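You operate a simulated robot arm through the tools that you are given. There is no shell and no other tool. Be economical: measure what you need, move in short steps, check, and stop when the job is done.

Carry out the task below with a simulated two-armed robot. There is one attempt and no reset: what you move stays moved.

JOB
Put the left empty cone on the tall carton by the heap away on the winder table. Press the right zero key three times. Set the feed lever of the cream overlocker to 0.7. Take the red yarn cone on the top of the window bench and put it away on the tall carton by the heap. Open the drawer under the grey overlocker, take the lint ball from the top of the window bench and put it in the inside of the drawer under the grey overlocker, then shut the overlocker. Close the right packing drawer. Put the brown domed button on the top of the packing table away on the top of the window bench. Do these in any order. Set down upright: left empty cone, red yarn cone.

It is judged by the outcome, as a careful person would: the job done as asked, and still so three seconds after it is handed in. It fails if anything else is knocked over, pushed out of place, dropped, spilled or broken.

ROBOT AND FRAMES
Two 6-joint arms with two-finger parallel grippers on one trunk, on a base that drives. Base frame: it is fixed to the floor where the robot stands at the start and does not move with it; the origin is under the middle of the robot, x ahead of it, y to its left, z up; the surface under the hand at the start is at about z = 0.62. Units: m, degrees, N and s.
The left shoulder is at the start at [0.28, 0.185, 0.905], the right one opposite. With the tool pointing down near the work surface each hand reaches from about 0.54 to 0.92 m from the robot's upright axis, wherever it stands, measured 20 degrees to its own side. Places, roughly: brown domed button (3x3x2 cm) [6.2, -3.2, 0.8]; drawer under the grey overlocker [5.2, 1.5, 0.6]; feed lever of the cream overlocker [5.4, -0.1, 0.9]; inside of the drawer under the grey overlocker [5.2, 1.5, 0.6]; left empty cone (9x10x17 cm) [0.7, 0.2, 0.7]; lint ball (4x4x3 cm) [6.7, -1.1, 0.8]; red yarn cone [6.5, -0.25, 1]; right packing drawer [5.8, -3.2, 0.7]; right zero key [-1.1, 2.1, 0.8]; tall carton by the heap [0.6, 0.2, 0.6]; top of the window bench [6.5, -0.6, 0.8]; winder table (15x117 cm) [-0.94, 1.82, 0.78]. Payload 1.57 kg a hand.
Tool frame (each hand has its own): the origin (TCP) lies between the finger pads and is the grasp point; the fingertips stand 0.03 m ahead of it; z points along the fingers, y is the line along which they close. Largest opening 0.08 m; finger width 0.017, thickness 0.012; the body of the gripper, 0.04 by 0.082 m, starts 0.08 m behind the TCP.
Orientation is that of the tool frame in the base frame, as a unit quaternion [w, x, y, z]. With the fingers straight down and closing along the base's y, the tool's x points along the base's -x, its y along +y and its z along -z.

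CONTROLS
- The arms move only by the tool send_rows. It takes "left_deltas", "right_deltas" or both (then of equal length, played together; a hand with none holds still); each is a list of rows, each a list of 3 entries, a list of its own where there are three numbers: the turn, a rotation vector about the base's x, y, z in rad, then the shift along the base's x, y, z in m, then the opening in per cent of the stroke, from 0 (shut) to 100 (fully open). In form: [[[rx, ry, rz], [dx, dy, dz], jaw], ...]. A call has 1 to 8 rows; each row is the pose to reach, as a shift and turn from the pose commanded when the call began. Rows are played at 5 a second. More than 0.05 m and 8.6 degrees between two rows, or a gripper value outside its range, and nothing of the call is played. A pose out of reach is approached as far as the arm can. The call stops where the force on the tool passes 40 N (or 10 N more than at its start, if that is more) or the arm is blocked; 0.2 s more then pass. The fingers move at their own pace (about 0.153 m/s each) and stop on an object; they squeeze with about 35 N. The grip force told is the motor's: it shows also when the fingers shut on nothing. Time passes only in rows, and 0.2 s behind the last, so rows that repeat a pose let the fingers close. It gives the time, the measured TCP pose, the force on the tool (base axes), the opening and the grip force at its end, in the units of the frame above (readings bear some noise), with the torque about the TCP (base axes, N m) and any sound that the robot's microphone picked up.
- Cameras (640 x 400 px; columns grow to the right, rows downward): "scene" is now at [0.2084, 0.0449, 1.3276]; the picture's right is [0.67, -0.74, 0.00], its down [-0.65, -0.59, -0.48] and it looks along [0.36, 0.32, -0.88] (base axes); focal length 278 px, centre (320, 200). "left" rides on the left gripper at [0.072, 0.007, -0.122] in its tool frame; the picture's right is [-0.09, 1.00, 0.00], its down [-0.84, -0.08, -0.54] and it looks along [-0.54, -0.05, 0.84] (tool axes); focal length 238 px, centre (320, 200). "right" rides on the right gripper at [0.072, -0.007, -0.122] in its tool frame; the picture's right is [0.09, 1.00, 0.00], its down [-0.84, 0.08, -0.54] and it looks along [-0.54, 0.05, 0.84] (tool axes); focal length 238 px, centre (320, 200). There is no depth. A picture from a camera that has moved, and an enlarged one, comes with that camera's place and axes in the base frame and with its lens.
- grab_frame(camera): a new picture of that camera. No time passes.
- lift_body(by): slides the trunk up (or, below 0, down) by that many m; the arms and the scene camera ride with it, the base frame stays. It gives what a move gives, with no picture.
- drive_base(legs): drives the robot by 1 to 6 legs, each [ahead, turn to the left] in m and degrees, along the robot's own axes; the way and the turn of a leg run together, so that a leg with both is an arc; at most 1.5 m and 180 degrees a leg. The arms and the cameras ride along, it lands a little off, and it stops where it bumps. It gives what a move gives.
- turn_head(pan, tilt): turns the head with the scene camera to pan (to the left, within 86 degrees either way) and tilt (down, from -29 to 69), counted from straight ahead of the robot. It gives what a move gives.
- enlarge(camera, box): a new picture of the part [left, top, right, bottom] of that camera's present view, enlarged. No time passes.
- finish_job(): hands the job in; it is judged then, once.

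Go step by step. Nothing tells you exact positions but the pictures and the camera data: compare them with the known pose of the tool, close in by small moves and look again before you grip or let go. The budget is 196 turns and 172 pictures, counting those below and the enlarged ones. Unless the task says otherwise, let go and move clear before handing in.

The tools are called after "Request:" as a command line: name --argument value ..., lists and objects as JSON in quotes. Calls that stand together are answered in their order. send_rows: Moves the arms, as the interface text tells. Its arguments: {"type":"object","properties":{"left_deltas":{"type":"array"},"right_deltas":{"type":"array"}},"required":[]} The other tools are called the same way: lift_body (by) slides the trunk up or down; drive_base (legs) drives the base; turn_head (pan, tilt) turns the head that bears the scene camera; grab_frame (camera) takes a picture; enlarge (camera, box) takes an enlarged picture of a part of a camera's view; finish_job () hands the job in.

At the start:

```text
clock: 0.0
left_tool_pos: [0.4153, 0.4283, 0.9467]
left_tool_rot: [0.0, 0.0, 1.0, 0.0]
left_wrist_force: [-0.2, 0.5, -0.4]
left_torque: [0.0, 0.0, 0.04]
left_grip_width: 0.0799
left_gripper_force: 0.0
right_tool_pos: [0.5618, 0.069, 0.8642]
right_tool_rot: [0.0, 0.0, 1.0, 0.0]
right_wrist_force: [-0.7, -0.2, -0.1]
right_torque: [-0.01, -0.01, -0.01]
right_grip_width: 0.0798
right_gripper_force: 0.1
trunk travel left (down, up): [-0.6, 0.39]
robot x, y, heading: [-0.0016, -0.0035, 0.2]
head pan, tilt: [42.1, 61.3]
```

scene: 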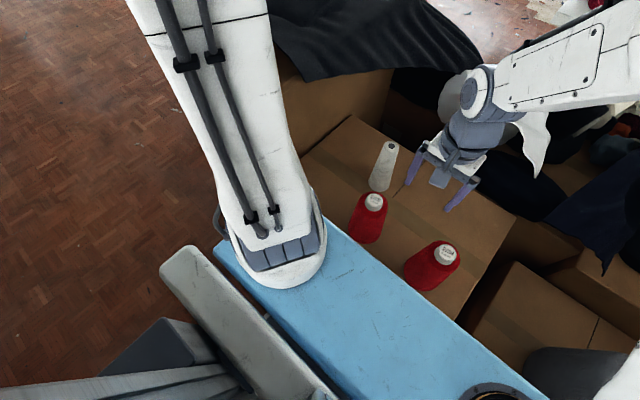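
right: 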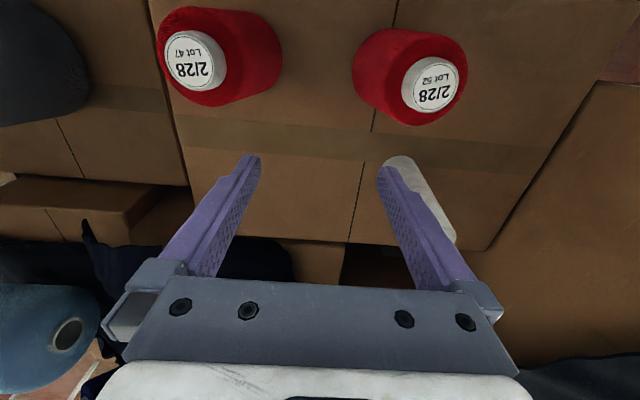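
left: 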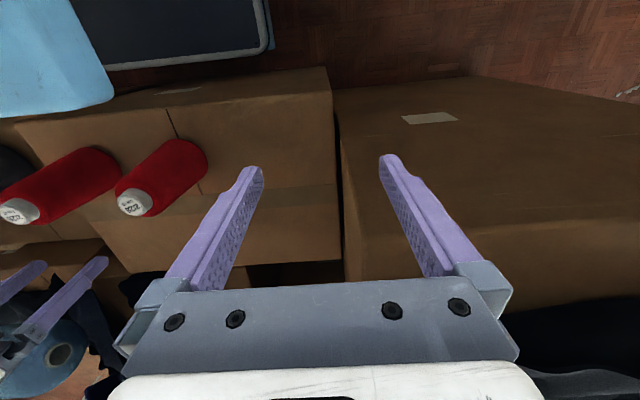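

I see the tall carton ahead with two red cones and one empty cone near [0.66, 0.22]. I'll look closer before gripping.

Request:
enlarge --camera "scene" --box '[280, 100, 540, 320]'

Request:
enlarge --camera "right" --box '[120, 0, 520, 260]'

```text
1.82 times, centred on (410, 210) of scene
camera zoom: at [0.2084, 0.0449, 1.3276], right [0.67, -0.74, 0.0], down [-0.65, -0.59, -0.48], along [0.36, 0.32, -0.88], focal length 505 px, centre (156, 182)
```

zoom: 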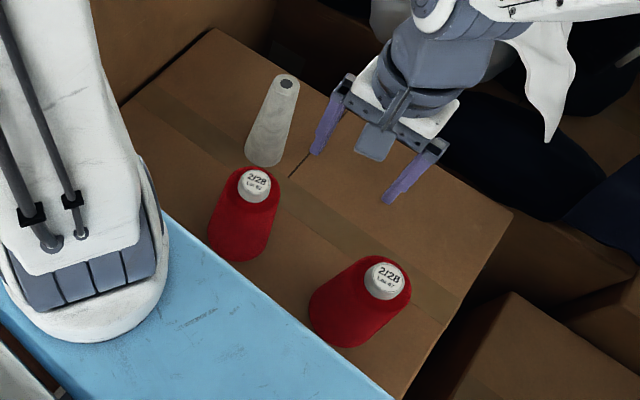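

```text
1.54 times, centred on (320, 130) of right
camera zoom: at [0.4894, 0.0619, 0.986], right [-0.09, 1.0, 0.0], down [0.84, 0.08, 0.54], along [0.54, 0.05, -0.84], focal length 367 px, centre (320, 308)
```

zoom: 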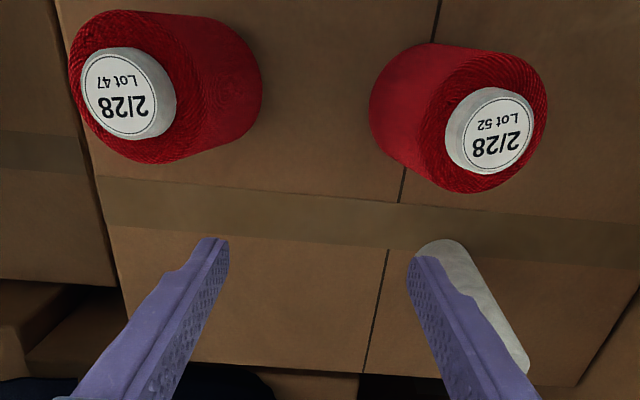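

The empty cone stands at about [0.655, 0.207], top about z 0.79. I'll bring the right hand above it.

Request:
send_rows --right_deltas '[[[0, 0, 0], [0.024, 0.035, 0.0], 100], [[0, 0, 0], [0.048, 0.07, 0.0], 100], [[0, 0, 0], [0.072, 0.105, 0], 100], [[0, 0, 0], [0.096, 0.138, 0], 100], [[0, 0, 0], [0.096, 0.138, 0], 100]]'

Request:
grab_frame --camera "right"

Request:
grab_frame --camera "scene"

```text
clock: 1.2
left_tool_pos: [0.4152, 0.4292, 0.9469]
left_tool_rot: [0.0, 0.0, 1.0, 0.0]
left_wrist_force: [-0.1, -0.2, -0.1]
left_torque: [0.0, 0.01, 0.0]
left_grip_width: 0.0804
left_gripper_force: 0.1
right_tool_pos: [0.6571, 0.2055, 0.8637]
right_tool_rot: [0.0, -0.001, 1.0, -0.001]
right_wrist_force: [0.3, -0.5, -0.4]
right_torque: [-0.01, 0.0, 0.0]
right_grip_width: 0.08
right_gripper_force: 0.0
trunk travel left (down, up): [-0.6, 0.39]
robot x, y, heading: [0.0011, -0.0025, 0.1]
head pan, tilt: [42.1, 61.3]
```

```text
166 pictures are left
camera right: at [0.5846, 0.1988, 0.9852], right [-0.09, 1.0, 0.0], down [0.84, 0.08, 0.54], along [0.54, 0.05, -0.84], focal length 238 px, centre (320, 200)
```

right: 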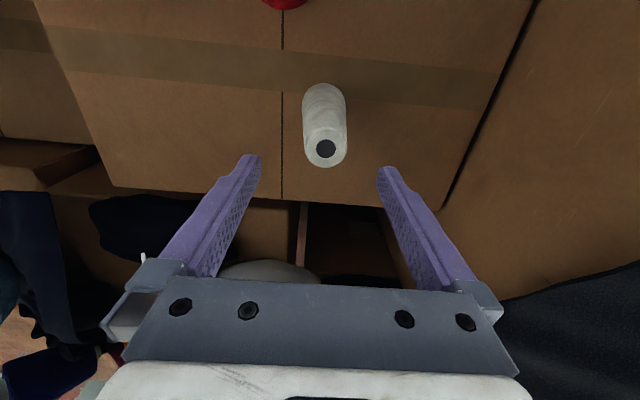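

```text
165 pictures are left
camera scene: at [0.2084, 0.045, 1.3275], right [0.67, -0.74, 0.0], down [-0.65, -0.59, -0.48], along [0.36, 0.32, -0.88], focal length 278 px, centre (320, 200)
```

scene: 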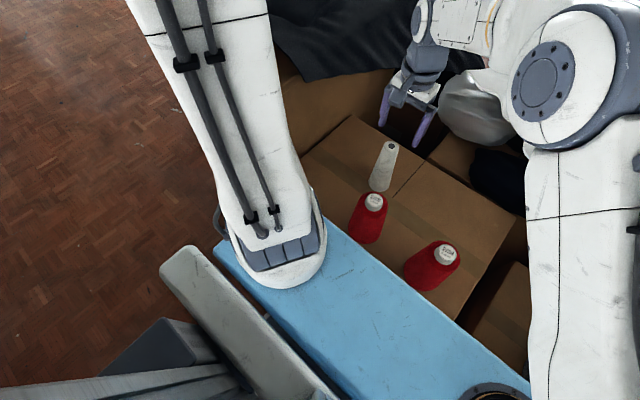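

The cone is centred at about [0.651, 0.209] between the fingers. I'll go down with a small correction and grip.

Request:
send_rows --right_deltas '[[[0, 0, 0], [-0.006, 0.004, -0.03], 100], [[0, 0, 0], [-0.006, 0.004, -0.07], 100], [[0, 0, 0], [-0.006, 0.004, -0.11], 100], [[0, 0, 0], [-0.006, 0.004, -0.115], 100], [[0, 0, 0], [-0.006, 0.004, -0.115], 0], [[0, 0, 0], [-0.006, 0.004, -0.115], 0], [[0, 0, 0], [-0.006, 0.004, -0.115], 0]]'

Request:
grab_frame --camera "right"

```text
clock: 2.8
left_tool_pos: [0.4146, 0.4301, 0.9454]
left_tool_rot: [0.0, 0.0, 1.0, -0.001]
left_wrist_force: [0.2, 0.8, 0.2]
left_torque: [0.0, 0.0, -0.01]
left_grip_width: 0.0799
left_gripper_force: 0.1
right_tool_pos: [0.6518, 0.2116, 0.7485]
right_tool_rot: [0.0, 0.0, 1.0, 0.0]
right_wrist_force: [-0.5, 0.8, 0.1]
right_torque: [0.03, -0.01, -0.04]
right_grip_width: 0.0478
right_gripper_force: 34.8
trunk travel left (down, up): [-0.6, 0.39]
robot x, y, heading: [0.0001, 0.0014, -0.1]
head pan, tilt: [42.1, 61.3]
```

```text
164 pictures are left
camera right: at [0.5794, 0.2047, 0.8699], right [-0.09, 1.0, 0.0], down [0.84, 0.08, 0.54], along [0.54, 0.05, -0.84], focal length 238 px, centre (320, 200)
```

right: 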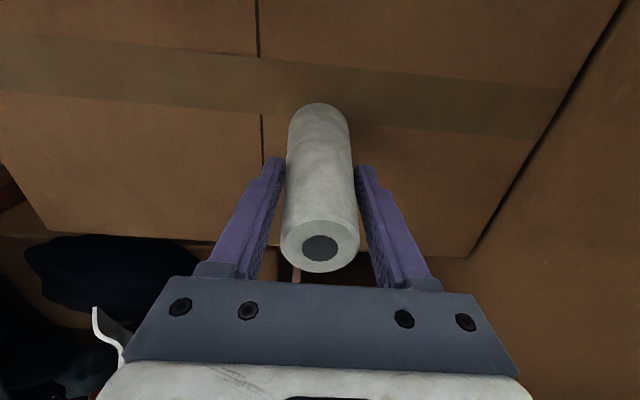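

Gripped at a width of 48 mm. I'll lift it and look round toward the winder table.

Request:
send_rows --right_deltas '[[[0, 0, 0], [0, 0, 0.04], 0], [[0, 0, 0], [0, 0, 0.08], 0], [[0, 0, 0], [0, 0, 0.12], 0], [[0, 0, 0], [0, 0, 0.16], 0], [[0, 0, 0], [-0.03, -0.03, 0.18], 0], [[0, 0, 0], [-0.06, -0.07, 0.18], 0], [[0, 0, 0], [-0.09, -0.105, 0.18], 0], [[0, 0, 0], [-0.12, -0.14, 0.18], 0]]'

Request:
turn_head --pan 86 --tilt 20

Request:
grab_frame --camera "scene"

Request:
turn_head --pan 0 --tilt 20

Request:
grab_frame --camera "scene"

Request:
turn_head --pan -80 --tilt 20

Request:
grab_frame --camera "scene"

```text
clock: 4.6
left_tool_pos: [0.4156, 0.4289, 0.9463]
left_tool_rot: [0.0, 0.0, 1.0, -0.001]
left_wrist_force: [0.8, 0.3, 0.0]
left_torque: [-0.03, 0.04, -0.02]
left_grip_width: 0.0799
left_gripper_force: 0.0
right_tool_pos: [0.5342, 0.0701, 0.9313]
right_tool_rot: [0.0, -0.001, 1.0, 0.0]
right_wrist_force: [-0.8, 0.1, -0.6]
right_torque: [0.01, 0.02, 0.0]
right_grip_width: 0.0478
right_gripper_force: 35.1
trunk travel left (down, up): [-0.6, 0.39]
robot x, y, heading: [0.0025, 0.0002, 0.2]
head pan, tilt: [42.1, 61.3]
```

```text
clock: 5.7
left_tool_pos: [0.415, 0.4286, 0.9465]
left_tool_rot: [0.0, 0.0, 1.0, 0.0]
left_wrist_force: [1.1, 0.3, -0.2]
left_torque: [-0.02, -0.02, 0.0]
left_grip_width: 0.08
left_gripper_force: 0.0
right_tool_pos: [0.5336, 0.0705, 0.9306]
right_tool_rot: [0.0, -0.001, 1.0, 0.0]
right_wrist_force: [-0.6, -0.2, -0.8]
right_torque: [0.02, -0.03, 0.02]
right_grip_width: 0.0474
right_gripper_force: 35.3
trunk travel left (down, up): [-0.6, 0.39]
robot x, y, heading: [-0.0014, 0.0017, 0.2]
head pan, tilt: [85.9, 20.0]
```

```text
163 pictures are left
camera scene: at [0.1667, 0.0942, 1.3871], right [1.0, -0.07, 0.0], down [-0.02, -0.34, -0.94], along [0.07, 0.94, -0.34], focal length 278 px, centre (320, 200)
```

scene: 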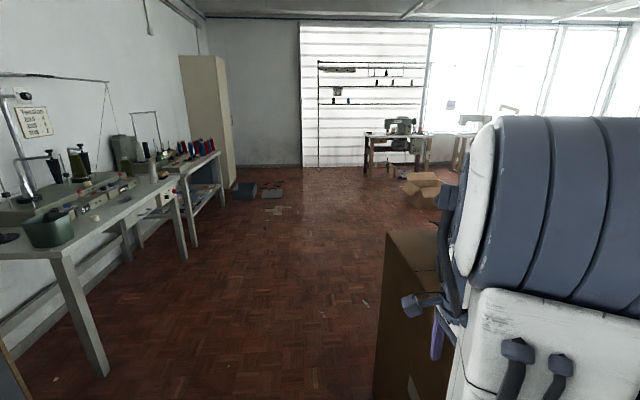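

```text
clock: 7.3
left_tool_pos: [0.4144, 0.4283, 0.9476]
left_tool_rot: [0.0, 0.0, 1.0, 0.001]
left_wrist_force: [0.2, 0.3, 0.1]
left_torque: [-0.01, -0.01, 0.0]
left_grip_width: 0.0799
left_gripper_force: 0.1
right_tool_pos: [0.5349, 0.0711, 0.9298]
right_tool_rot: [0.0, 0.0, 1.0, 0.0]
right_wrist_force: [-0.5, 0.5, -0.7]
right_torque: [0.01, 0.0, 0.01]
right_grip_width: 0.0476
right_gripper_force: 34.9
trunk travel left (down, up): [-0.6, 0.39]
robot x, y, heading: [0.0011, 0.0006, -0.0]
head pan, tilt: [0.0, 20.0]
```

```text
162 pictures are left
camera scene: at [0.2531, 0.0013, 1.3872], right [0.0, -1.0, 0.0], down [-0.34, 0.0, -0.94], along [0.94, 0.0, -0.34], focal length 278 px, centre (320, 200)
```

scene: 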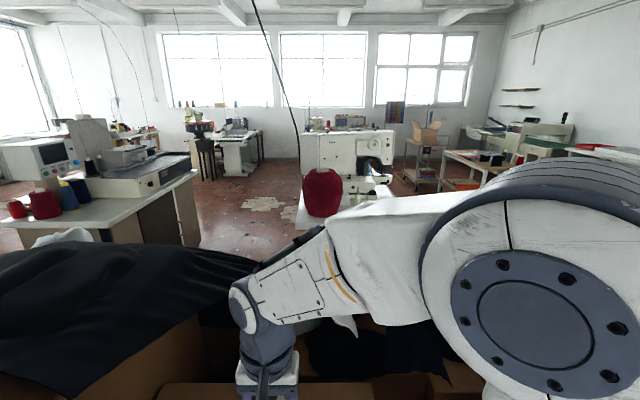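

```text
clock: 8.8
left_tool_pos: [0.4156, 0.4298, 0.9467]
left_tool_rot: [0.0, 0.0, 1.0, 0.0]
left_wrist_force: [-0.2, 0.0, -0.2]
left_torque: [0.01, 0.01, 0.03]
left_grip_width: 0.0801
left_gripper_force: 0.0
right_tool_pos: [0.5351, 0.0709, 0.9302]
right_tool_rot: [0.0, 0.0, 1.0, 0.0]
right_wrist_force: [-0.4, -0.2, -0.7]
right_torque: [-0.01, 0.01, 0.0]
right_grip_width: 0.0475
right_gripper_force: 34.8
trunk travel left (down, up): [-0.6, 0.39]
robot x, y, heading: [-0.0006, 0.0046, -0.0]
head pan, tilt: [-80.0, 20.0]
```

```text
161 pictures are left
camera scene: at [0.1762, -0.0904, 1.3872], right [-0.98, -0.17, 0.0], down [-0.06, 0.34, -0.94], along [0.16, -0.93, -0.34], focal length 278 px, centre (320, 200)
```

scene: 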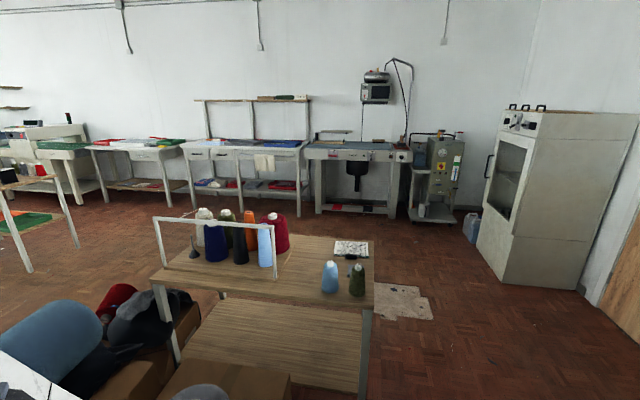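

The winder table runs along the wall at x about -1, behind on the left. I'll raise the trunk so the held cone clears everything, and check what is around the base before turning.

Request:
lift_body --by 0.2

Request:
turn_head --pan 75 --tilt 60

Request:
grab_frame --camera "scene"

Request:
turn_head --pan -20 --tilt 65

Request:
grab_frame --camera "scene"

```text
clock: 11.0
left_tool_pos: [0.4166, 0.4295, 1.1467]
left_tool_rot: [0.0, -0.001, 1.0, 0.001]
left_wrist_force: [0.1, -0.4, 0.2]
left_torque: [0.0, 0.06, -0.03]
left_grip_width: 0.0802
left_gripper_force: 0.0
right_tool_pos: [0.5349, 0.0698, 1.1305]
right_tool_rot: [0.0, 0.0, 1.0, 0.0]
right_wrist_force: [0.3, 0.9, -0.1]
right_torque: [0.02, -0.01, 0.02]
right_grip_width: 0.0479
right_gripper_force: 35.1
trunk travel left (down, up): [-0.8, 0.19]
robot x, y, heading: [0.0002, 0.0005, -0.1]
head pan, tilt: [-80.0, 20.0]
```

```text
clock: 13.4
left_tool_pos: [0.4147, 0.4292, 1.1468]
left_tool_rot: [0.0, -0.001, 1.0, 0.0]
left_wrist_force: [-0.4, -1.0, 0.1]
left_torque: [-0.01, -0.01, 0.01]
left_grip_width: 0.0801
left_gripper_force: 0.0
right_tool_pos: [0.5335, 0.0722, 1.131]
right_tool_rot: [0.0, 0.0, 1.0, 0.0]
right_wrist_force: [0.4, -0.1, -1.0]
right_torque: [-0.07, 0.03, 0.02]
right_grip_width: 0.0475
right_gripper_force: 35.3
trunk travel left (down, up): [-0.8, 0.19]
robot x, y, heading: [0.001, -0.0014, 0.0]
head pan, tilt: [75.0, 60.0]
```

```text
160 pictures are left
camera scene: at [0.1773, 0.0657, 1.5291], right [0.97, -0.26, 0.0], down [-0.22, -0.84, -0.5], along [0.13, 0.48, -0.87], focal length 278 px, centre (320, 200)
```

scene: 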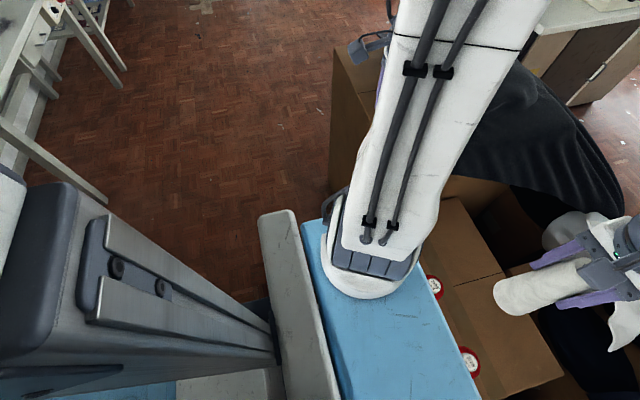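

```text
clock: 15.1
left_tool_pos: [0.4153, 0.4276, 1.1483]
left_tool_rot: [0.0, -0.001, 1.0, 0.0]
left_wrist_force: [-0.1, 0.4, -0.1]
left_torque: [-0.01, 0.0, -0.02]
left_grip_width: 0.0798
left_gripper_force: 0.1
right_tool_pos: [0.5346, 0.0701, 1.1299]
right_tool_rot: [0.0, 0.001, 1.0, -0.001]
right_wrist_force: [0.2, -0.3, 0.0]
right_torque: [0.0, -0.03, -0.01]
right_grip_width: 0.0476
right_gripper_force: 35.2
trunk travel left (down, up): [-0.8, 0.19]
robot x, y, heading: [0.0017, 0.0003, -0.2]
head pan, tilt: [-20.0, 65.0]
```

```text
159 pictures are left
camera scene: at [0.2171, -0.0194, 1.5235], right [-0.34, -0.94, 0.0], down [-0.85, 0.31, -0.42], along [0.4, -0.14, -0.91], focal length 278 px, centre (320, 200)
```

scene: 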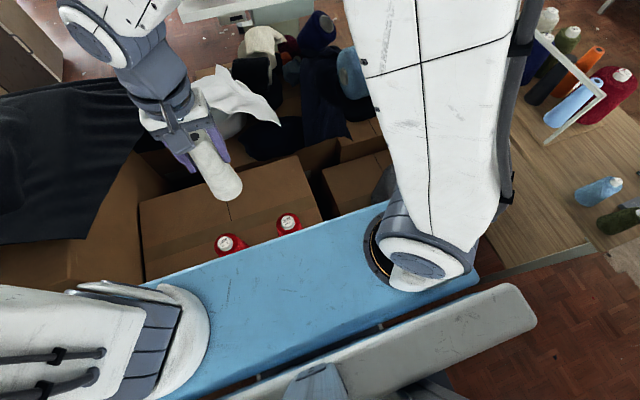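

The blue and grey parts are the robot's own body, and the floor to the left is clear. I'll back off, turn left and drive alongside toward the winder table.

Request:
drive_base --legs '[[-0.3, 0], [0, 90], [1.2, 0]]'

Request:
turn_head --pan 50 --tilt 35

Request:
grab_frame --camera "scene"

```text
clock: 26.7
left_tool_pos: [-0.7352, 1.6174, 1.1477]
left_tool_rot: [0.0, 0.711, -0.703, 0.0]
left_wrist_force: [-0.1, 0.5, 0.1]
left_torque: [0.01, 0.02, 0.0]
left_grip_width: 0.08
left_gripper_force: 0.0
right_tool_pos: [-0.3772, 1.7392, 1.1305]
right_tool_rot: [0.0, 0.711, -0.703, 0.0]
right_wrist_force: [0.2, 0.3, -0.9]
right_torque: [0.0, -0.02, 0.03]
right_grip_width: 0.0476
right_gripper_force: 35.2
trunk travel left (down, up): [-0.8, 0.19]
robot x, y, heading: [-0.3019, 1.2077, 90.6]
head pan, tilt: [-20.0, 65.0]
```

```text
clock: 28.1
left_tool_pos: [-0.734, 1.6171, 1.1466]
left_tool_rot: [0.0, 0.711, -0.703, 0.001]
left_wrist_force: [0.1, 0.1, 0.7]
left_torque: [0.01, 0.01, 0.01]
left_grip_width: 0.08
left_gripper_force: 0.1
right_tool_pos: [-0.3774, 1.7396, 1.1295]
right_tool_rot: [0.0, 0.711, -0.703, 0.0]
right_wrist_force: [-0.5, 0.0, -0.2]
right_torque: [-0.02, -0.02, 0.05]
right_grip_width: 0.0472
right_gripper_force: 35.3
trunk travel left (down, up): [-0.8, 0.19]
robot x, y, heading: [-0.3013, 1.2091, 90.5]
head pan, tilt: [50.0, 35.0]
```

```text
158 pictures are left
camera scene: at [-0.3714, 1.4237, 1.5633], right [0.64, 0.77, 0.0], down [0.44, -0.36, -0.82], along [-0.63, 0.52, -0.57], focal length 278 px, centre (320, 200)
```

scene: 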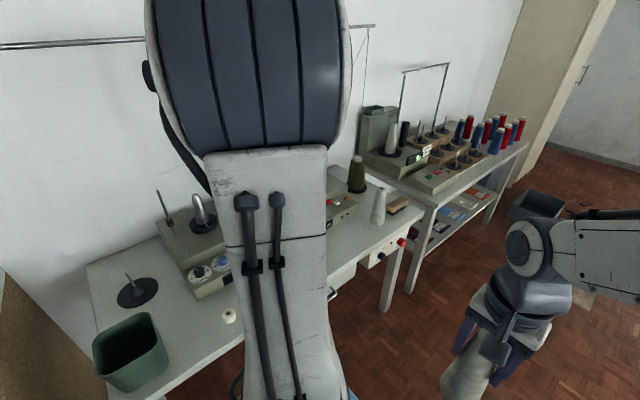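

I can see the winder table with another empty cone at its far end and two counters. I'll drive on to y about 1.85 and turn to face the table.

Request:
drive_base --legs '[[0.62, 0], [0, 90]]'

Request:
turn_head --pan -5 --tilt 45

Request:
grab_frame --camera "scene"

```text
clock: 35.4
left_tool_pos: [-0.7098, 1.3765, 1.147]
left_tool_rot: [-0.001, 1.0, 0.021, 0.0]
left_wrist_force: [0.8, -0.1, 0.8]
left_torque: [0.03, 0.0, 0.0]
left_grip_width: 0.0799
left_gripper_force: 0.1
right_tool_pos: [-0.8436, 1.7299, 1.1306]
right_tool_rot: [0.0, 1.0, 0.021, 0.001]
right_wrist_force: [-0.1, 0.2, -0.5]
right_torque: [-0.02, 0.0, 0.02]
right_grip_width: 0.047
right_gripper_force: 35.7
trunk travel left (down, up): [-0.8, 0.19]
robot x, y, heading: [-0.3155, 1.8245, -177.4]
head pan, tilt: [50.0, 35.0]
```

```text
clock: 36.7
left_tool_pos: [-0.7097, 1.3774, 1.1462]
left_tool_rot: [0.0, 1.0, 0.021, -0.001]
left_wrist_force: [1.2, 0.0, 1.0]
left_torque: [0.04, 0.01, -0.02]
left_grip_width: 0.0804
left_gripper_force: 0.1
right_tool_pos: [-0.8435, 1.7292, 1.1309]
right_tool_rot: [0.001, 1.0, 0.022, 0.0]
right_wrist_force: [0.3, 0.0, -0.7]
right_torque: [0.01, 0.01, 0.02]
right_grip_width: 0.0467
right_gripper_force: 34.6
trunk travel left (down, up): [-0.8, 0.19]
robot x, y, heading: [-0.3132, 1.8212, -177.8]
head pan, tilt: [-5.0, 45.0]
```

```text
157 pictures are left
camera scene: at [-0.554, 1.8209, 1.5485], right [0.04, 1.0, 0.0], down [0.71, -0.03, -0.71], along [-0.71, 0.03, -0.71], focal length 278 px, centre (320, 200)
```

scene: 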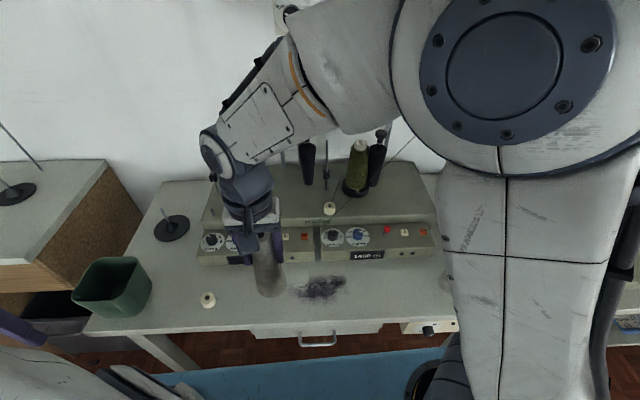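

The clear strip in front of the left counter is at about [-0.925, 1.69]. I'll move the cone over it and descend to just above.

Request:
send_rows --right_deltas '[[[0, 0, 0], [-0.03, -0.015, -0.02], 0], [[0, 0, 0], [-0.06, -0.03, -0.05], 0], [[0, 0, 0], [-0.084, -0.04, -0.085], 0], [[0, 0, 0], [-0.084, -0.04, -0.12], 0], [[0, 0, 0], [-0.084, -0.04, -0.16], 0], [[0, 0, 0], [-0.084, -0.04, -0.19], 0], [[0, 0, 0], [-0.084, -0.04, -0.2], 0]]'

Request:
grab_frame --camera "scene"

Request:
grab_frame --camera "right"

```text
clock: 38.3
left_tool_pos: [-0.7107, 1.3775, 1.147]
left_tool_rot: [0.0, 1.0, 0.021, 0.0]
left_wrist_force: [-0.5, -1.7, -0.5]
left_torque: [-0.02, 0.04, 0.02]
left_grip_width: 0.0798
left_gripper_force: 0.0
right_tool_pos: [-0.9276, 1.6878, 0.9297]
right_tool_rot: [0.0, 1.0, 0.02, -0.001]
right_wrist_force: [-0.6, 1.3, 0.3]
right_torque: [0.01, -0.03, 0.01]
right_grip_width: 0.0468
right_gripper_force: 35.0
trunk travel left (down, up): [-0.8, 0.19]
robot x, y, heading: [-0.3128, 1.8228, -177.6]
head pan, tilt: [-5.0, 45.0]
```

```text
156 pictures are left
camera scene: at [-0.5541, 1.8208, 1.5485], right [0.05, 1.0, 0.0], down [0.71, -0.03, -0.71], along [-0.71, 0.03, -0.71], focal length 278 px, centre (320, 200)
```

scene: 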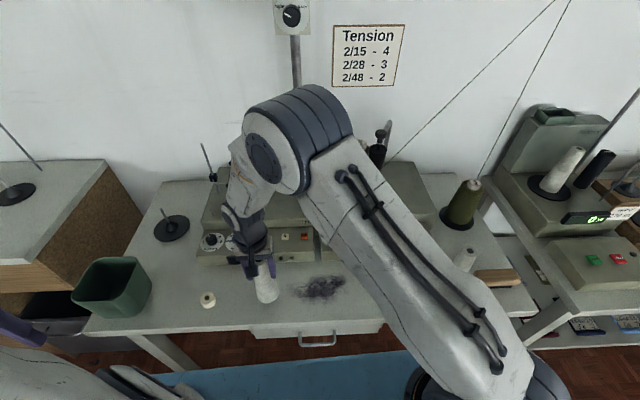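

```text
155 pictures are left
camera right: at [-0.8546, 1.697, 1.0505], right [0.13, -0.99, 0.0], down [-0.83, -0.11, 0.54], along [-0.54, -0.07, -0.84], focal length 238 px, centre (320, 200)
```

right: 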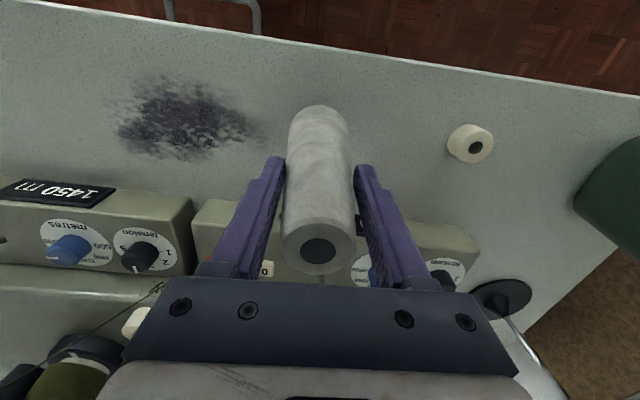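

The spot is clear. I'll lower gently until it touches.

Request:
send_rows --right_deltas '[[[0, 0, 0], [0, 0, -0.006], 0], [[0, 0, 0], [0, 0, -0.012], 0], [[0, 0, 0], [0, 0, -0.015], 0]]'

Request:
enlarge --camera "scene" --box '[200, 230, 340, 330]'

```text
clock: 39.1
left_tool_pos: [-0.7103, 1.3766, 1.1465]
left_tool_rot: [0.0, 1.0, 0.021, 0.0]
left_wrist_force: [1.3, 0.4, -0.1]
left_torque: [0.02, 0.0, -0.03]
left_grip_width: 0.0799
left_gripper_force: 0.0
right_tool_pos: [-0.9267, 1.6888, 0.9135]
right_tool_rot: [0.0, 1.0, 0.021, 0.0]
right_wrist_force: [0.0, 0.6, -0.7]
right_torque: [0.0, 0.01, -0.02]
right_grip_width: 0.0467
right_gripper_force: 35.2
trunk travel left (down, up): [-0.8, 0.19]
robot x, y, heading: [-0.3115, 1.822, -177.4]
head pan, tilt: [-5.0, 45.0]
```

```text
4.00 times, centred on (270, 280) of scene
camera zoom: at [-0.554, 1.8209, 1.5485], right [0.05, 1.0, 0.0], down [0.71, -0.03, -0.71], along [-0.71, 0.03, -0.71], focal length 1111 px, centre (520, -120)
```

zoom: 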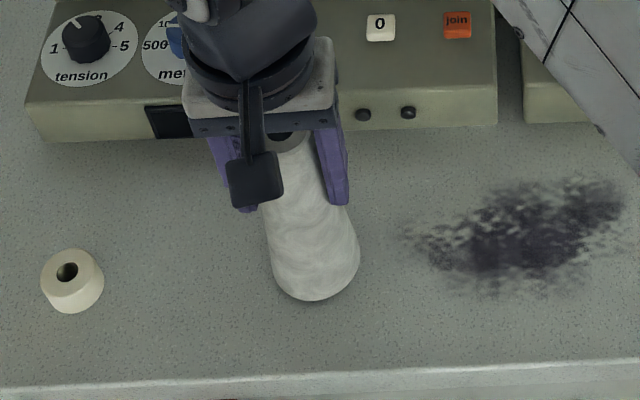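

No contact yet; a few more millimetres.

Request:
send_rows --right_deltas '[[[0, 0, 0], [0, 0, -0.003], 0], [[0, 0, 0], [0, 0, -0.005], 0], [[0, 0, 0], [0, 0, -0.005], 0]]'

```text
clock: 39.9
left_tool_pos: [-0.7086, 1.3771, 1.148]
left_tool_rot: [0.0, 1.0, 0.021, 0.0]
left_wrist_force: [0.2, -1.4, -0.2]
left_torque: [-0.02, 0.0, 0.0]
left_grip_width: 0.08
left_gripper_force: 0.1
right_tool_pos: [-0.9264, 1.6882, 0.91]
right_tool_rot: [0.001, 1.0, 0.021, -0.001]
right_wrist_force: [1.0, 1.5, -0.1]
right_torque: [0.01, 0.0, -0.01]
right_grip_width: 0.0468
right_gripper_force: 34.6
trunk travel left (down, up): [-0.8, 0.19]
robot x, y, heading: [-0.3102, 1.8221, -177.5]
head pan, tilt: [-5.0, 45.0]
```

Request:
send_rows --right_deltas '[[[0, 0, 0], [0, 0, -0.002], 0], [[0, 0, 0], [0, 0, -0.004], 0], [[0, 0, 0], [0, 0, -0.004], 0]]'

```text
clock: 40.7
left_tool_pos: [-0.7098, 1.3769, 1.147]
left_tool_rot: [-0.001, 1.0, 0.021, 0.0]
left_wrist_force: [-0.1, -0.1, -0.6]
left_torque: [0.03, 0.01, 0.01]
left_grip_width: 0.08
left_gripper_force: 0.1
right_tool_pos: [-0.9267, 1.6886, 0.9096]
right_tool_rot: [0.001, 1.0, 0.021, -0.001]
right_wrist_force: [1.5, 6.3, 28.0]
right_torque: [0.19, -0.23, -0.09]
right_grip_width: 0.0467
right_gripper_force: 35.3
trunk travel left (down, up): [-0.8, 0.19]
robot x, y, heading: [-0.313, 1.8229, -177.7]
head pan, tilt: [-5.0, 45.0]
```

It touches now. I'll ease up a little, open and rise clear.

Request:
send_rows --right_deltas '[[[0, 0, 0], [0, 0, 0.003], 0], [[0, 0, 0], [0, 0, 0.003], 60], [[0, 0, 0], [0, 0, 0.003], 70], [[0, 0, 0], [0, 0, 0.03], 70], [[0, 0, 0], [0, 0, 0.07], 70], [[0, 0, 0], [0, 0, 0.11], 70], [[0, 0, 0], [0, 0, 0.15], 70]]'

Request:
grab_frame --camera "right"

Request:
grab_frame --camera "scene"

```text
clock: 42.3
left_tool_pos: [-0.7101, 1.3765, 1.1478]
left_tool_rot: [0.0, 1.0, 0.021, 0.0]
left_wrist_force: [0.1, 0.8, 1.1]
left_torque: [0.01, -0.04, -0.01]
left_grip_width: 0.0801
left_gripper_force: 0.0
right_tool_pos: [-0.9251, 1.6898, 1.0533]
right_tool_rot: [-0.001, 1.0, 0.021, 0.0]
right_wrist_force: [0.4, -0.6, -0.5]
right_torque: [-0.01, 0.0, -0.03]
right_grip_width: 0.0559
right_gripper_force: 0.1
trunk travel left (down, up): [-0.8, 0.19]
robot x, y, heading: [-0.3104, 1.8215, -177.6]
head pan, tilt: [-5.0, 45.0]
```

```text
153 pictures are left
camera right: at [-0.8537, 1.6982, 1.1743], right [0.13, -0.99, 0.0], down [-0.83, -0.11, 0.54], along [-0.54, -0.07, -0.84], focal length 238 px, centre (320, 200)
```

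right: 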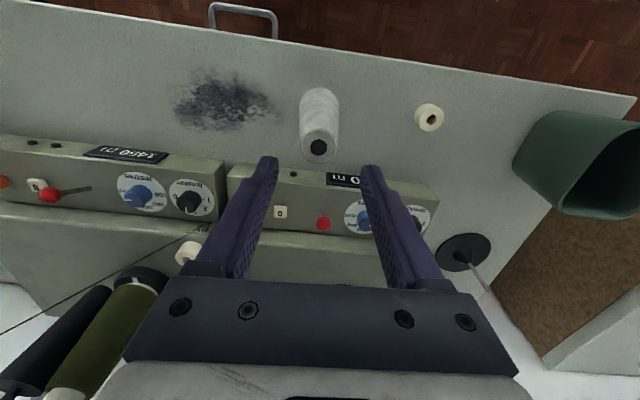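

```text
152 pictures are left
camera scene: at [-0.5541, 1.8209, 1.5485], right [0.05, 1.0, 0.0], down [0.71, -0.03, -0.71], along [-0.71, 0.03, -0.71], focal length 278 px, centre (320, 200)
```

scene: 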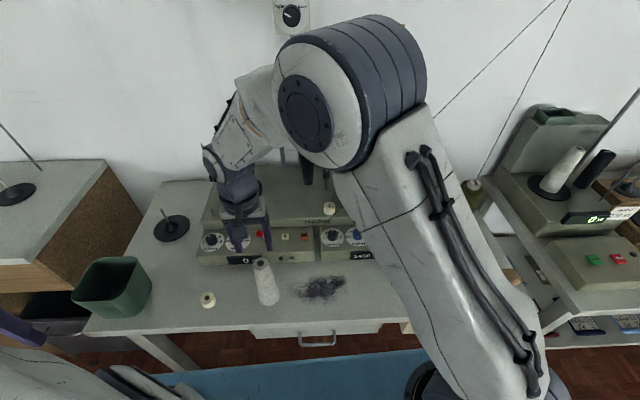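

The left empty cone stands well. The right zero key is at about [-1.088, 2.105, 0.856]; I'll bring the shut right hand near for a close look.

Request:
send_rows --right_deltas '[[[0, 0, 0], [0.0, 0.045, 0.01], 30], [[0, 0, 0], [-0.005, 0.09, 0.02], 0], [[0, 0, 0], [-0.01, 0.135, 0.02], 0], [[0, 0, 0], [-0.02, 0.18, 0.02], 0], [[0, 0, 0], [-0.03, 0.225, 0.02], 0], [[0, 0, 0], [-0.04, 0.27, 0.02], 0], [[0, 0, 0], [-0.06, 0.315, 0.02], 0], [[0, 0, 0], [-0.08, 0.36, 0.02], 0]]'

Request:
grab_frame --camera "right"

Request:
turn_head --pan -25 --tilt 45

Request:
grab_frame --camera "scene"

```text
clock: 44.1
left_tool_pos: [-0.7092, 1.3764, 1.1484]
left_tool_rot: [0.0, 1.0, 0.022, 0.0]
left_wrist_force: [-0.2, -0.4, -0.2]
left_torque: [0.02, 0.01, 0.02]
left_grip_width: 0.08
left_gripper_force: 0.0
right_tool_pos: [-1.0121, 2.0452, 1.0763]
right_tool_rot: [0.0, 1.0, 0.021, 0.0]
right_wrist_force: [-0.4, 0.3, 0.2]
right_torque: [-0.01, -0.01, 0.02]
right_grip_width: 0.0001
right_gripper_force: 21.2
trunk travel left (down, up): [-0.8, 0.19]
robot x, y, heading: [-0.3102, 1.8217, -177.8]
head pan, tilt: [-5.0, 45.0]
```

```text
151 pictures are left
camera right: at [-0.9406, 2.0553, 1.1977], right [0.13, -0.99, 0.0], down [-0.83, -0.11, 0.54], along [-0.54, -0.07, -0.84], focal length 238 px, centre (320, 200)
```

right: 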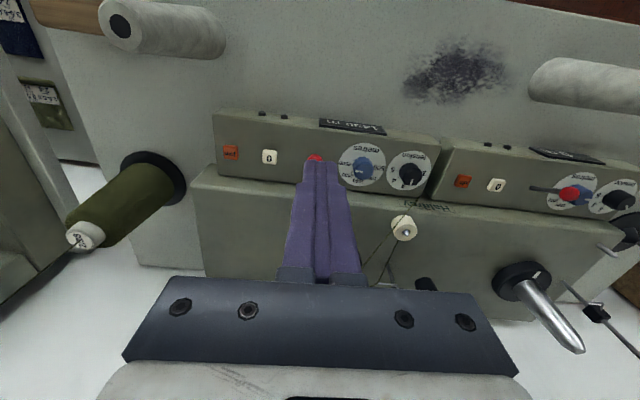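

```text
clock: 44.9
left_tool_pos: [-0.7079, 1.3755, 1.1475]
left_tool_rot: [0.0, 1.0, 0.021, 0.0]
left_wrist_force: [0.0, -0.3, -0.4]
left_torque: [0.0, 0.02, 0.0]
left_grip_width: 0.0802
left_gripper_force: 0.1
right_tool_pos: [-1.011, 2.0451, 1.0777]
right_tool_rot: [0.0, 1.0, 0.021, 0.0]
right_wrist_force: [0.7, 0.0, -0.9]
right_torque: [-0.01, -0.01, -0.02]
right_grip_width: 0.0
right_gripper_force: 20.4
trunk travel left (down, up): [-0.8, 0.19]
robot x, y, heading: [-0.315, 1.8193, -177.7]
head pan, tilt: [-25.0, 45.0]
```

```text
150 pictures are left
camera scene: at [-0.5478, 1.8485, 1.5485], right [0.38, 0.92, 0.0], down [0.65, -0.27, -0.71], along [-0.65, 0.27, -0.71], focal length 278 px, centre (320, 200)
```

scene: 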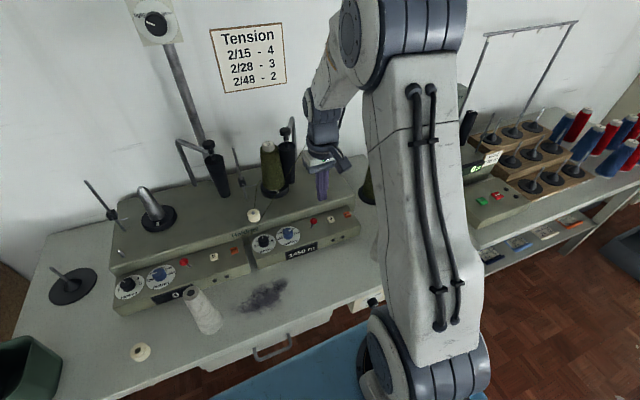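

Request:
enlarge --camera "right" --box '[210, 100, 370, 200]'

Request:
enlarge --camera "scene" --box '[230, 190, 390, 290]'

```text
4.00 times, centred on (290, 150) of right
camera zoom: at [-0.9405, 2.0544, 1.1977], right [0.13, -0.99, 0.0], down [-0.83, -0.11, 0.54], along [-0.54, -0.07, -0.84], focal length 953 px, centre (440, 400)
```

zoom: 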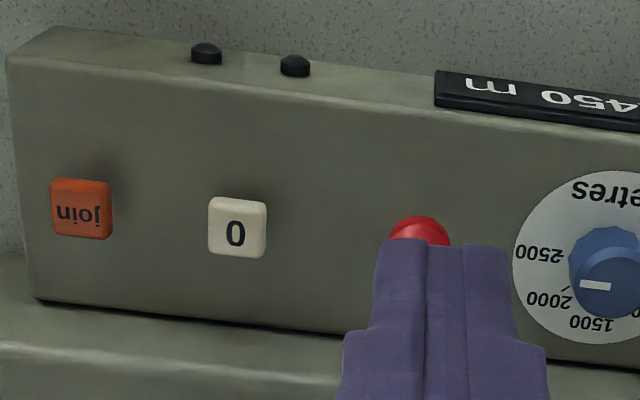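

```text
4.00 times, centred on (310, 240) of scene
camera zoom: at [-0.5478, 1.8485, 1.5485], right [0.38, 0.92, 0.0], down [0.65, -0.27, -0.71], along [-0.65, 0.27, -0.71], focal length 1111 px, centre (360, 40)
```

zoom: 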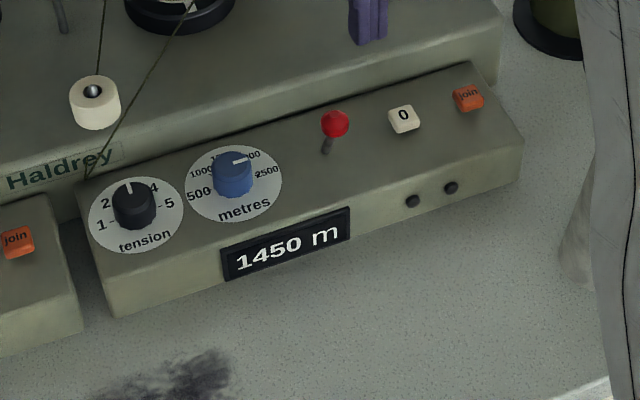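

The counter's top is flat, with the key between the red lever and the orange join key. I'll hover the shut fingertips 3 cm above it.

Request:
send_rows --right_deltas '[[[0, 0, 0], [-0.03, 0.03, 0], 0], [[0, 0, 0], [-0.06, 0.055, 0], 0], [[0, 0, 0], [-0.075, 0.064, -0.03], 0], [[0, 0, 0], [-0.075, 0.064, -0.07], 0], [[0, 0, 0], [-0.075, 0.064, -0.11], 0], [[0, 0, 0], [-0.075, 0.064, -0.14], 0], [[0, 0, 0], [-0.075, 0.064, -0.14], 0]]'

Request:
grab_frame --camera "right"

Request:
enlarge --camera "scene" --box '[250, 180, 410, 280]'

```text
clock: 46.5
left_tool_pos: [-0.7092, 1.3763, 1.1476]
left_tool_rot: [-0.001, 1.0, 0.022, 0.001]
left_wrist_force: [-0.1, 0.0, -0.4]
left_torque: [0.01, 0.01, 0.03]
left_grip_width: 0.0803
left_gripper_force: 0.1
right_tool_pos: [-1.0847, 2.1149, 0.9385]
right_tool_rot: [0.0, 1.0, 0.022, 0.0]
right_wrist_force: [0.3, -0.1, -0.3]
right_torque: [0.01, -0.03, -0.01]
right_grip_width: 0.0
right_gripper_force: 20.9
trunk travel left (down, up): [-0.8, 0.19]
robot x, y, heading: [-0.3109, 1.8229, -177.6]
head pan, tilt: [-25.0, 45.0]
```

```text
147 pictures are left
camera right: at [-1.0129, 2.123, 1.0585], right [0.13, -0.99, 0.0], down [-0.83, -0.11, 0.54], along [-0.54, -0.07, -0.84], focal length 238 px, centre (320, 200)
```

right: 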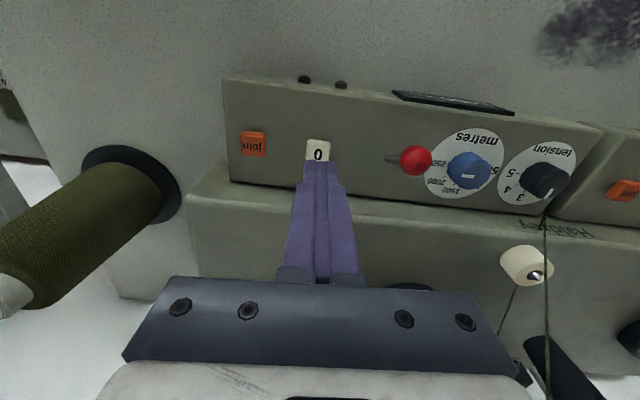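

```text
4.00 times, centred on (330, 230) of scene
camera zoom: at [-0.548, 1.8486, 1.5485], right [0.38, 0.92, 0.0], down [0.65, -0.27, -0.71], along [-0.65, 0.27, -0.71], focal length 1111 px, centre (280, 80)
```

zoom: 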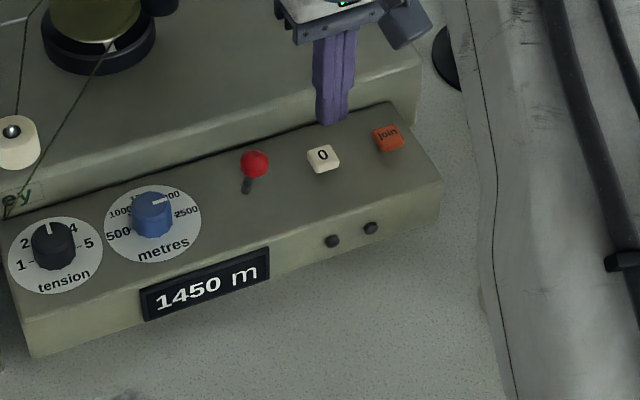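

Aligned. I'll lower in small steps and press.

Request:
send_rows --right_deltas '[[[0, 0, 0], [-0.003, -0.002, -0.02], 0], [[0, 0, 0], [-0.003, -0.002, -0.032], 0], [[0, 0, 0], [-0.003, -0.002, -0.036], 0], [[0, 0, 0], [-0.003, -0.002, -0.04], 0]]'

Request:
enlarge --camera "scene" --box '[250, 180, 410, 280]'

```text
clock: 47.5
left_tool_pos: [-0.7092, 1.376, 1.1473]
left_tool_rot: [0.0, 1.0, 0.02, 0.0]
left_wrist_force: [-0.2, -0.3, -0.2]
left_torque: [0.02, -0.02, 0.01]
left_grip_width: 0.0799
left_gripper_force: 0.1
right_tool_pos: [-1.0862, 2.1125, 0.8968]
right_tool_rot: [0.0, 1.0, 0.021, 0.0]
right_wrist_force: [-0.8, -0.2, 0.9]
right_torque: [-0.01, -0.01, -0.02]
right_grip_width: 0.0002
right_gripper_force: 21.6
trunk travel left (down, up): [-0.8, 0.19]
robot x, y, heading: [-0.3137, 1.825, -177.8]
head pan, tilt: [-25.0, 45.0]
```

```text
4.00 times, centred on (330, 230) of scene
camera zoom: at [-0.5478, 1.8486, 1.5485], right [0.38, 0.92, 0.0], down [0.65, -0.27, -0.71], along [-0.65, 0.27, -0.71], focal length 1111 px, centre (280, 80)
```

zoom: 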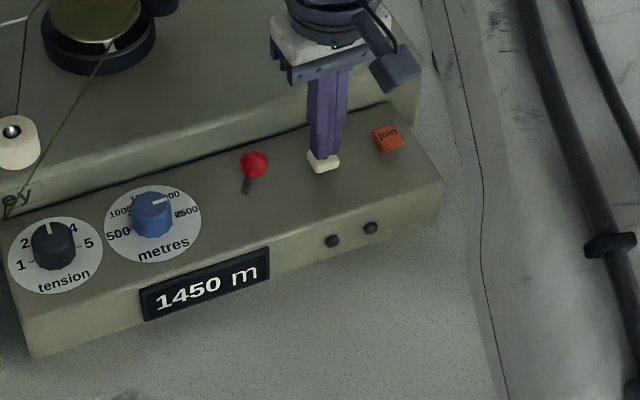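

Just above the key's top. I'll step down in 2 mm rows.

Request:
send_rows --right_deltas '[[[0, 0, 0], [0, 0, -0.002], 0], [[0, 0, 0], [0, 0, -0.004], 0], [[0, 0, 0], [0, 0, -0.006], 0]]'

```text
clock: 48.3
left_tool_pos: [-0.71, 1.3771, 1.1471]
left_tool_rot: [0.0, 1.0, 0.021, 0.0]
left_wrist_force: [0.0, -0.9, 0.1]
left_torque: [0.02, -0.03, 0.0]
left_grip_width: 0.0797
left_gripper_force: 0.0
right_tool_pos: [-1.0851, 2.1121, 0.8908]
right_tool_rot: [0.0, 1.0, 0.021, 0.0]
right_wrist_force: [-0.1, 0.4, 0.2]
right_torque: [-0.01, 0.03, -0.05]
right_grip_width: 0.0
right_gripper_force: 20.8
trunk travel left (down, up): [-0.8, 0.19]
robot x, y, heading: [-0.3099, 1.8222, -177.3]
head pan, tilt: [-25.0, 45.0]
```

Request:
send_rows --right_deltas '[[[0, 0, 0], [0, 0, -0.002], 0], [[0, 0, 0], [0, 0, -0.004], 0], [[0, 0, 0], [0, 0, -0.005], 0]]'

Request:
enlarge --camera "scene" --box '[250, 180, 410, 280]'

```text
clock: 49.1
left_tool_pos: [-0.7094, 1.3759, 1.1467]
left_tool_rot: [0.001, 1.0, 0.021, 0.0]
left_wrist_force: [0.3, -0.5, 0.2]
left_torque: [0.02, -0.01, -0.04]
left_grip_width: 0.0799
left_gripper_force: 0.1
right_tool_pos: [-1.0856, 2.1124, 0.8852]
right_tool_rot: [-0.001, 1.0, 0.021, 0.0]
right_wrist_force: [0.0, 1.0, -0.6]
right_torque: [0.0, -0.04, 0.04]
right_grip_width: 0.0
right_gripper_force: 21.8
trunk travel left (down, up): [-0.8, 0.19]
robot x, y, heading: [-0.3124, 1.8246, -177.7]
head pan, tilt: [-25.0, 45.0]
```

```text
4.00 times, centred on (330, 230) of scene
camera zoom: at [-0.5478, 1.8486, 1.5485], right [0.38, 0.92, 0.0], down [0.65, -0.27, -0.71], along [-0.65, 0.27, -0.71], focal length 1111 px, centre (280, 80)
```

zoom: 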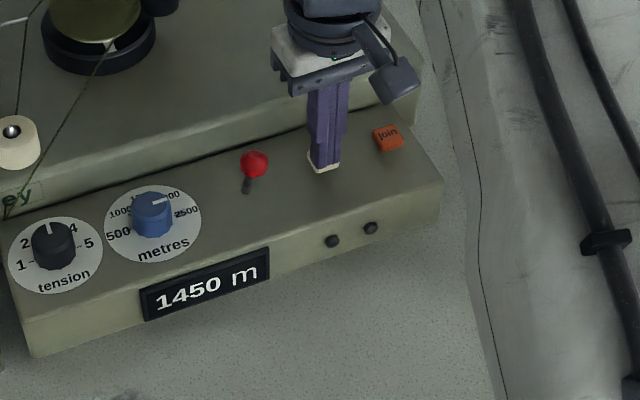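

Request:
send_rows --right_deltas '[[[0, 0, 0], [0, 0, -0.001], 0], [[0, 0, 0], [0, 0, -0.002], 0], [[0, 0, 0], [0, 0, -0.003], 0]]'

```text
clock: 49.9
left_tool_pos: [-0.71, 1.377, 1.1472]
left_tool_rot: [-0.001, 1.0, 0.022, 0.001]
left_wrist_force: [0.7, 0.0, -1.0]
left_torque: [0.02, 0.0, -0.02]
left_grip_width: 0.0801
left_gripper_force: 0.0
right_tool_pos: [-1.0843, 2.1106, 0.8814]
right_tool_rot: [0.0, 1.0, 0.021, 0.0]
right_wrist_force: [0.1, -0.5, 0.0]
right_torque: [0.06, -0.05, -0.02]
right_grip_width: 0.0
right_gripper_force: 21.0
trunk travel left (down, up): [-0.8, 0.19]
robot x, y, heading: [-0.3098, 1.8221, -177.7]
head pan, tilt: [-25.0, 45.0]
```

Request:
send_rows --right_deltas '[[[0, 0, 0], [0, 0, -0.001], 0], [[0, 0, 0], [0, 0, -0.002], 0], [[0, 0, 0], [0, 0, -0.003], 0]]'

```text
clock: 50.7
left_tool_pos: [-0.7096, 1.3766, 1.1464]
left_tool_rot: [0.0, 1.0, 0.021, 0.0]
left_wrist_force: [0.3, -0.4, 0.2]
left_torque: [0.02, -0.01, 0.0]
left_grip_width: 0.0801
left_gripper_force: 0.0
right_tool_pos: [-1.0848, 2.1106, 0.878]
right_tool_rot: [0.0, 1.0, 0.021, 0.001]
right_wrist_force: [0.3, 1.1, 0.9]
right_torque: [0.0, -0.02, 0.0]
right_grip_width: 0.0002
right_gripper_force: 20.6
trunk travel left (down, up): [-0.8, 0.19]
robot x, y, heading: [-0.3119, 1.8237, -177.6]
head pan, tilt: [-25.0, 45.0]
```

Request:
send_rows --right_deltas '[[[0, 0, 0], [0, 0, -0.001], 0], [[0, 0, 0], [0, 0, -0.002], 0], [[0, 0, 0], [0, 0, -0.003], 0], [[0, 0, 0], [0, 0, -0.004], 0]]'

Request:
enlarge --camera "scene" --box '[290, 200, 370, 250]'

```text
clock: 51.7
left_tool_pos: [-0.7094, 1.3777, 1.1468]
left_tool_rot: [-0.001, 1.0, 0.021, 0.001]
left_wrist_force: [0.6, 0.0, -0.6]
left_torque: [0.01, 0.0, 0.02]
left_grip_width: 0.0801
left_gripper_force: 0.1
right_tool_pos: [-1.0846, 2.112, 0.8759]
right_tool_rot: [0.0, 1.0, 0.021, -0.001]
right_wrist_force: [-0.7, -2.7, 5.2]
right_torque: [-0.05, 0.06, 0.0]
right_grip_width: 0.0
right_gripper_force: 21.6
trunk travel left (down, up): [-0.8, 0.19]
robot x, y, heading: [-0.312, 1.823, -177.8]
head pan, tilt: [-25.0, 45.0]
heard: click
```

```text
8.00 times, centred on (330, 225) of scene
camera zoom: at [-0.5477, 1.8483, 1.5486], right [0.38, 0.92, 0.0], down [0.65, -0.27, -0.71], along [-0.65, 0.27, -0.71], focal length 2222 px, centre (240, 0)
```

zoom: 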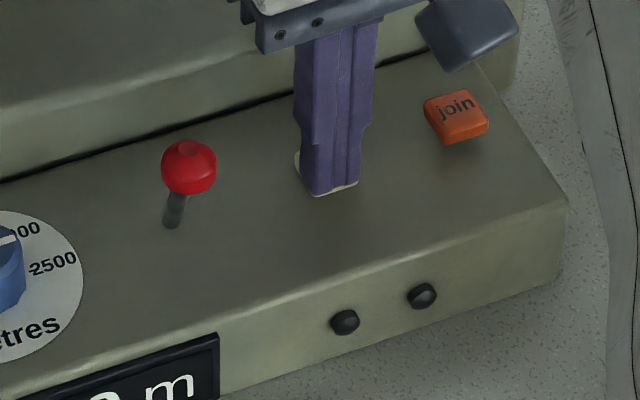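

One click. I'll release 8 mm and press again, one press per call.

Request:
send_rows --right_deltas '[[[0, 0, 0], [0, 0, 0.005], 0], [[0, 0, 0], [0, 0, 0.009], 0], [[0, 0, 0], [0, 0, 0.009], 0]]'

Request:
send_rows --right_deltas '[[[0, 0, 0], [0, 0, -0.004], 0], [[0, 0, 0], [0, 0, -0.007], 0], [[0, 0, 0], [0, 0, -0.009], 0], [[0, 0, 0], [0, 0, -0.0095], 0]]'

```text
clock: 52.5
left_tool_pos: [-0.71, 1.3765, 1.1477]
left_tool_rot: [0.0, 1.0, 0.021, 0.0]
left_wrist_force: [-0.8, -0.5, 0.1]
left_torque: [-0.01, 0.02, -0.01]
left_grip_width: 0.08
left_gripper_force: 0.1
right_tool_pos: [-1.085, 2.1126, 0.8845]
right_tool_rot: [0.0, 1.0, 0.021, -0.001]
right_wrist_force: [1.1, -0.4, -0.3]
right_torque: [-0.01, -0.01, 0.02]
right_grip_width: 0.0001
right_gripper_force: 20.8
trunk travel left (down, up): [-0.8, 0.19]
robot x, y, heading: [-0.3089, 1.8245, -177.6]
head pan, tilt: [-25.0, 45.0]
```

```text
clock: 53.5
left_tool_pos: [-0.7102, 1.3772, 1.1466]
left_tool_rot: [0.0, 1.0, 0.02, 0.0]
left_wrist_force: [0.3, -0.2, -0.1]
left_torque: [0.02, -0.02, 0.03]
left_grip_width: 0.0799
left_gripper_force: 0.1
right_tool_pos: [-1.0857, 2.1109, 0.8748]
right_tool_rot: [0.0, 1.0, 0.021, -0.001]
right_wrist_force: [2.4, -1.1, 8.5]
right_torque: [-0.05, -0.02, -0.02]
right_grip_width: 0.0
right_gripper_force: 21.2
trunk travel left (down, up): [-0.8, 0.19]
robot x, y, heading: [-0.3134, 1.8221, -177.3]
head pan, tilt: [-25.0, 45.0]
heard: click
```

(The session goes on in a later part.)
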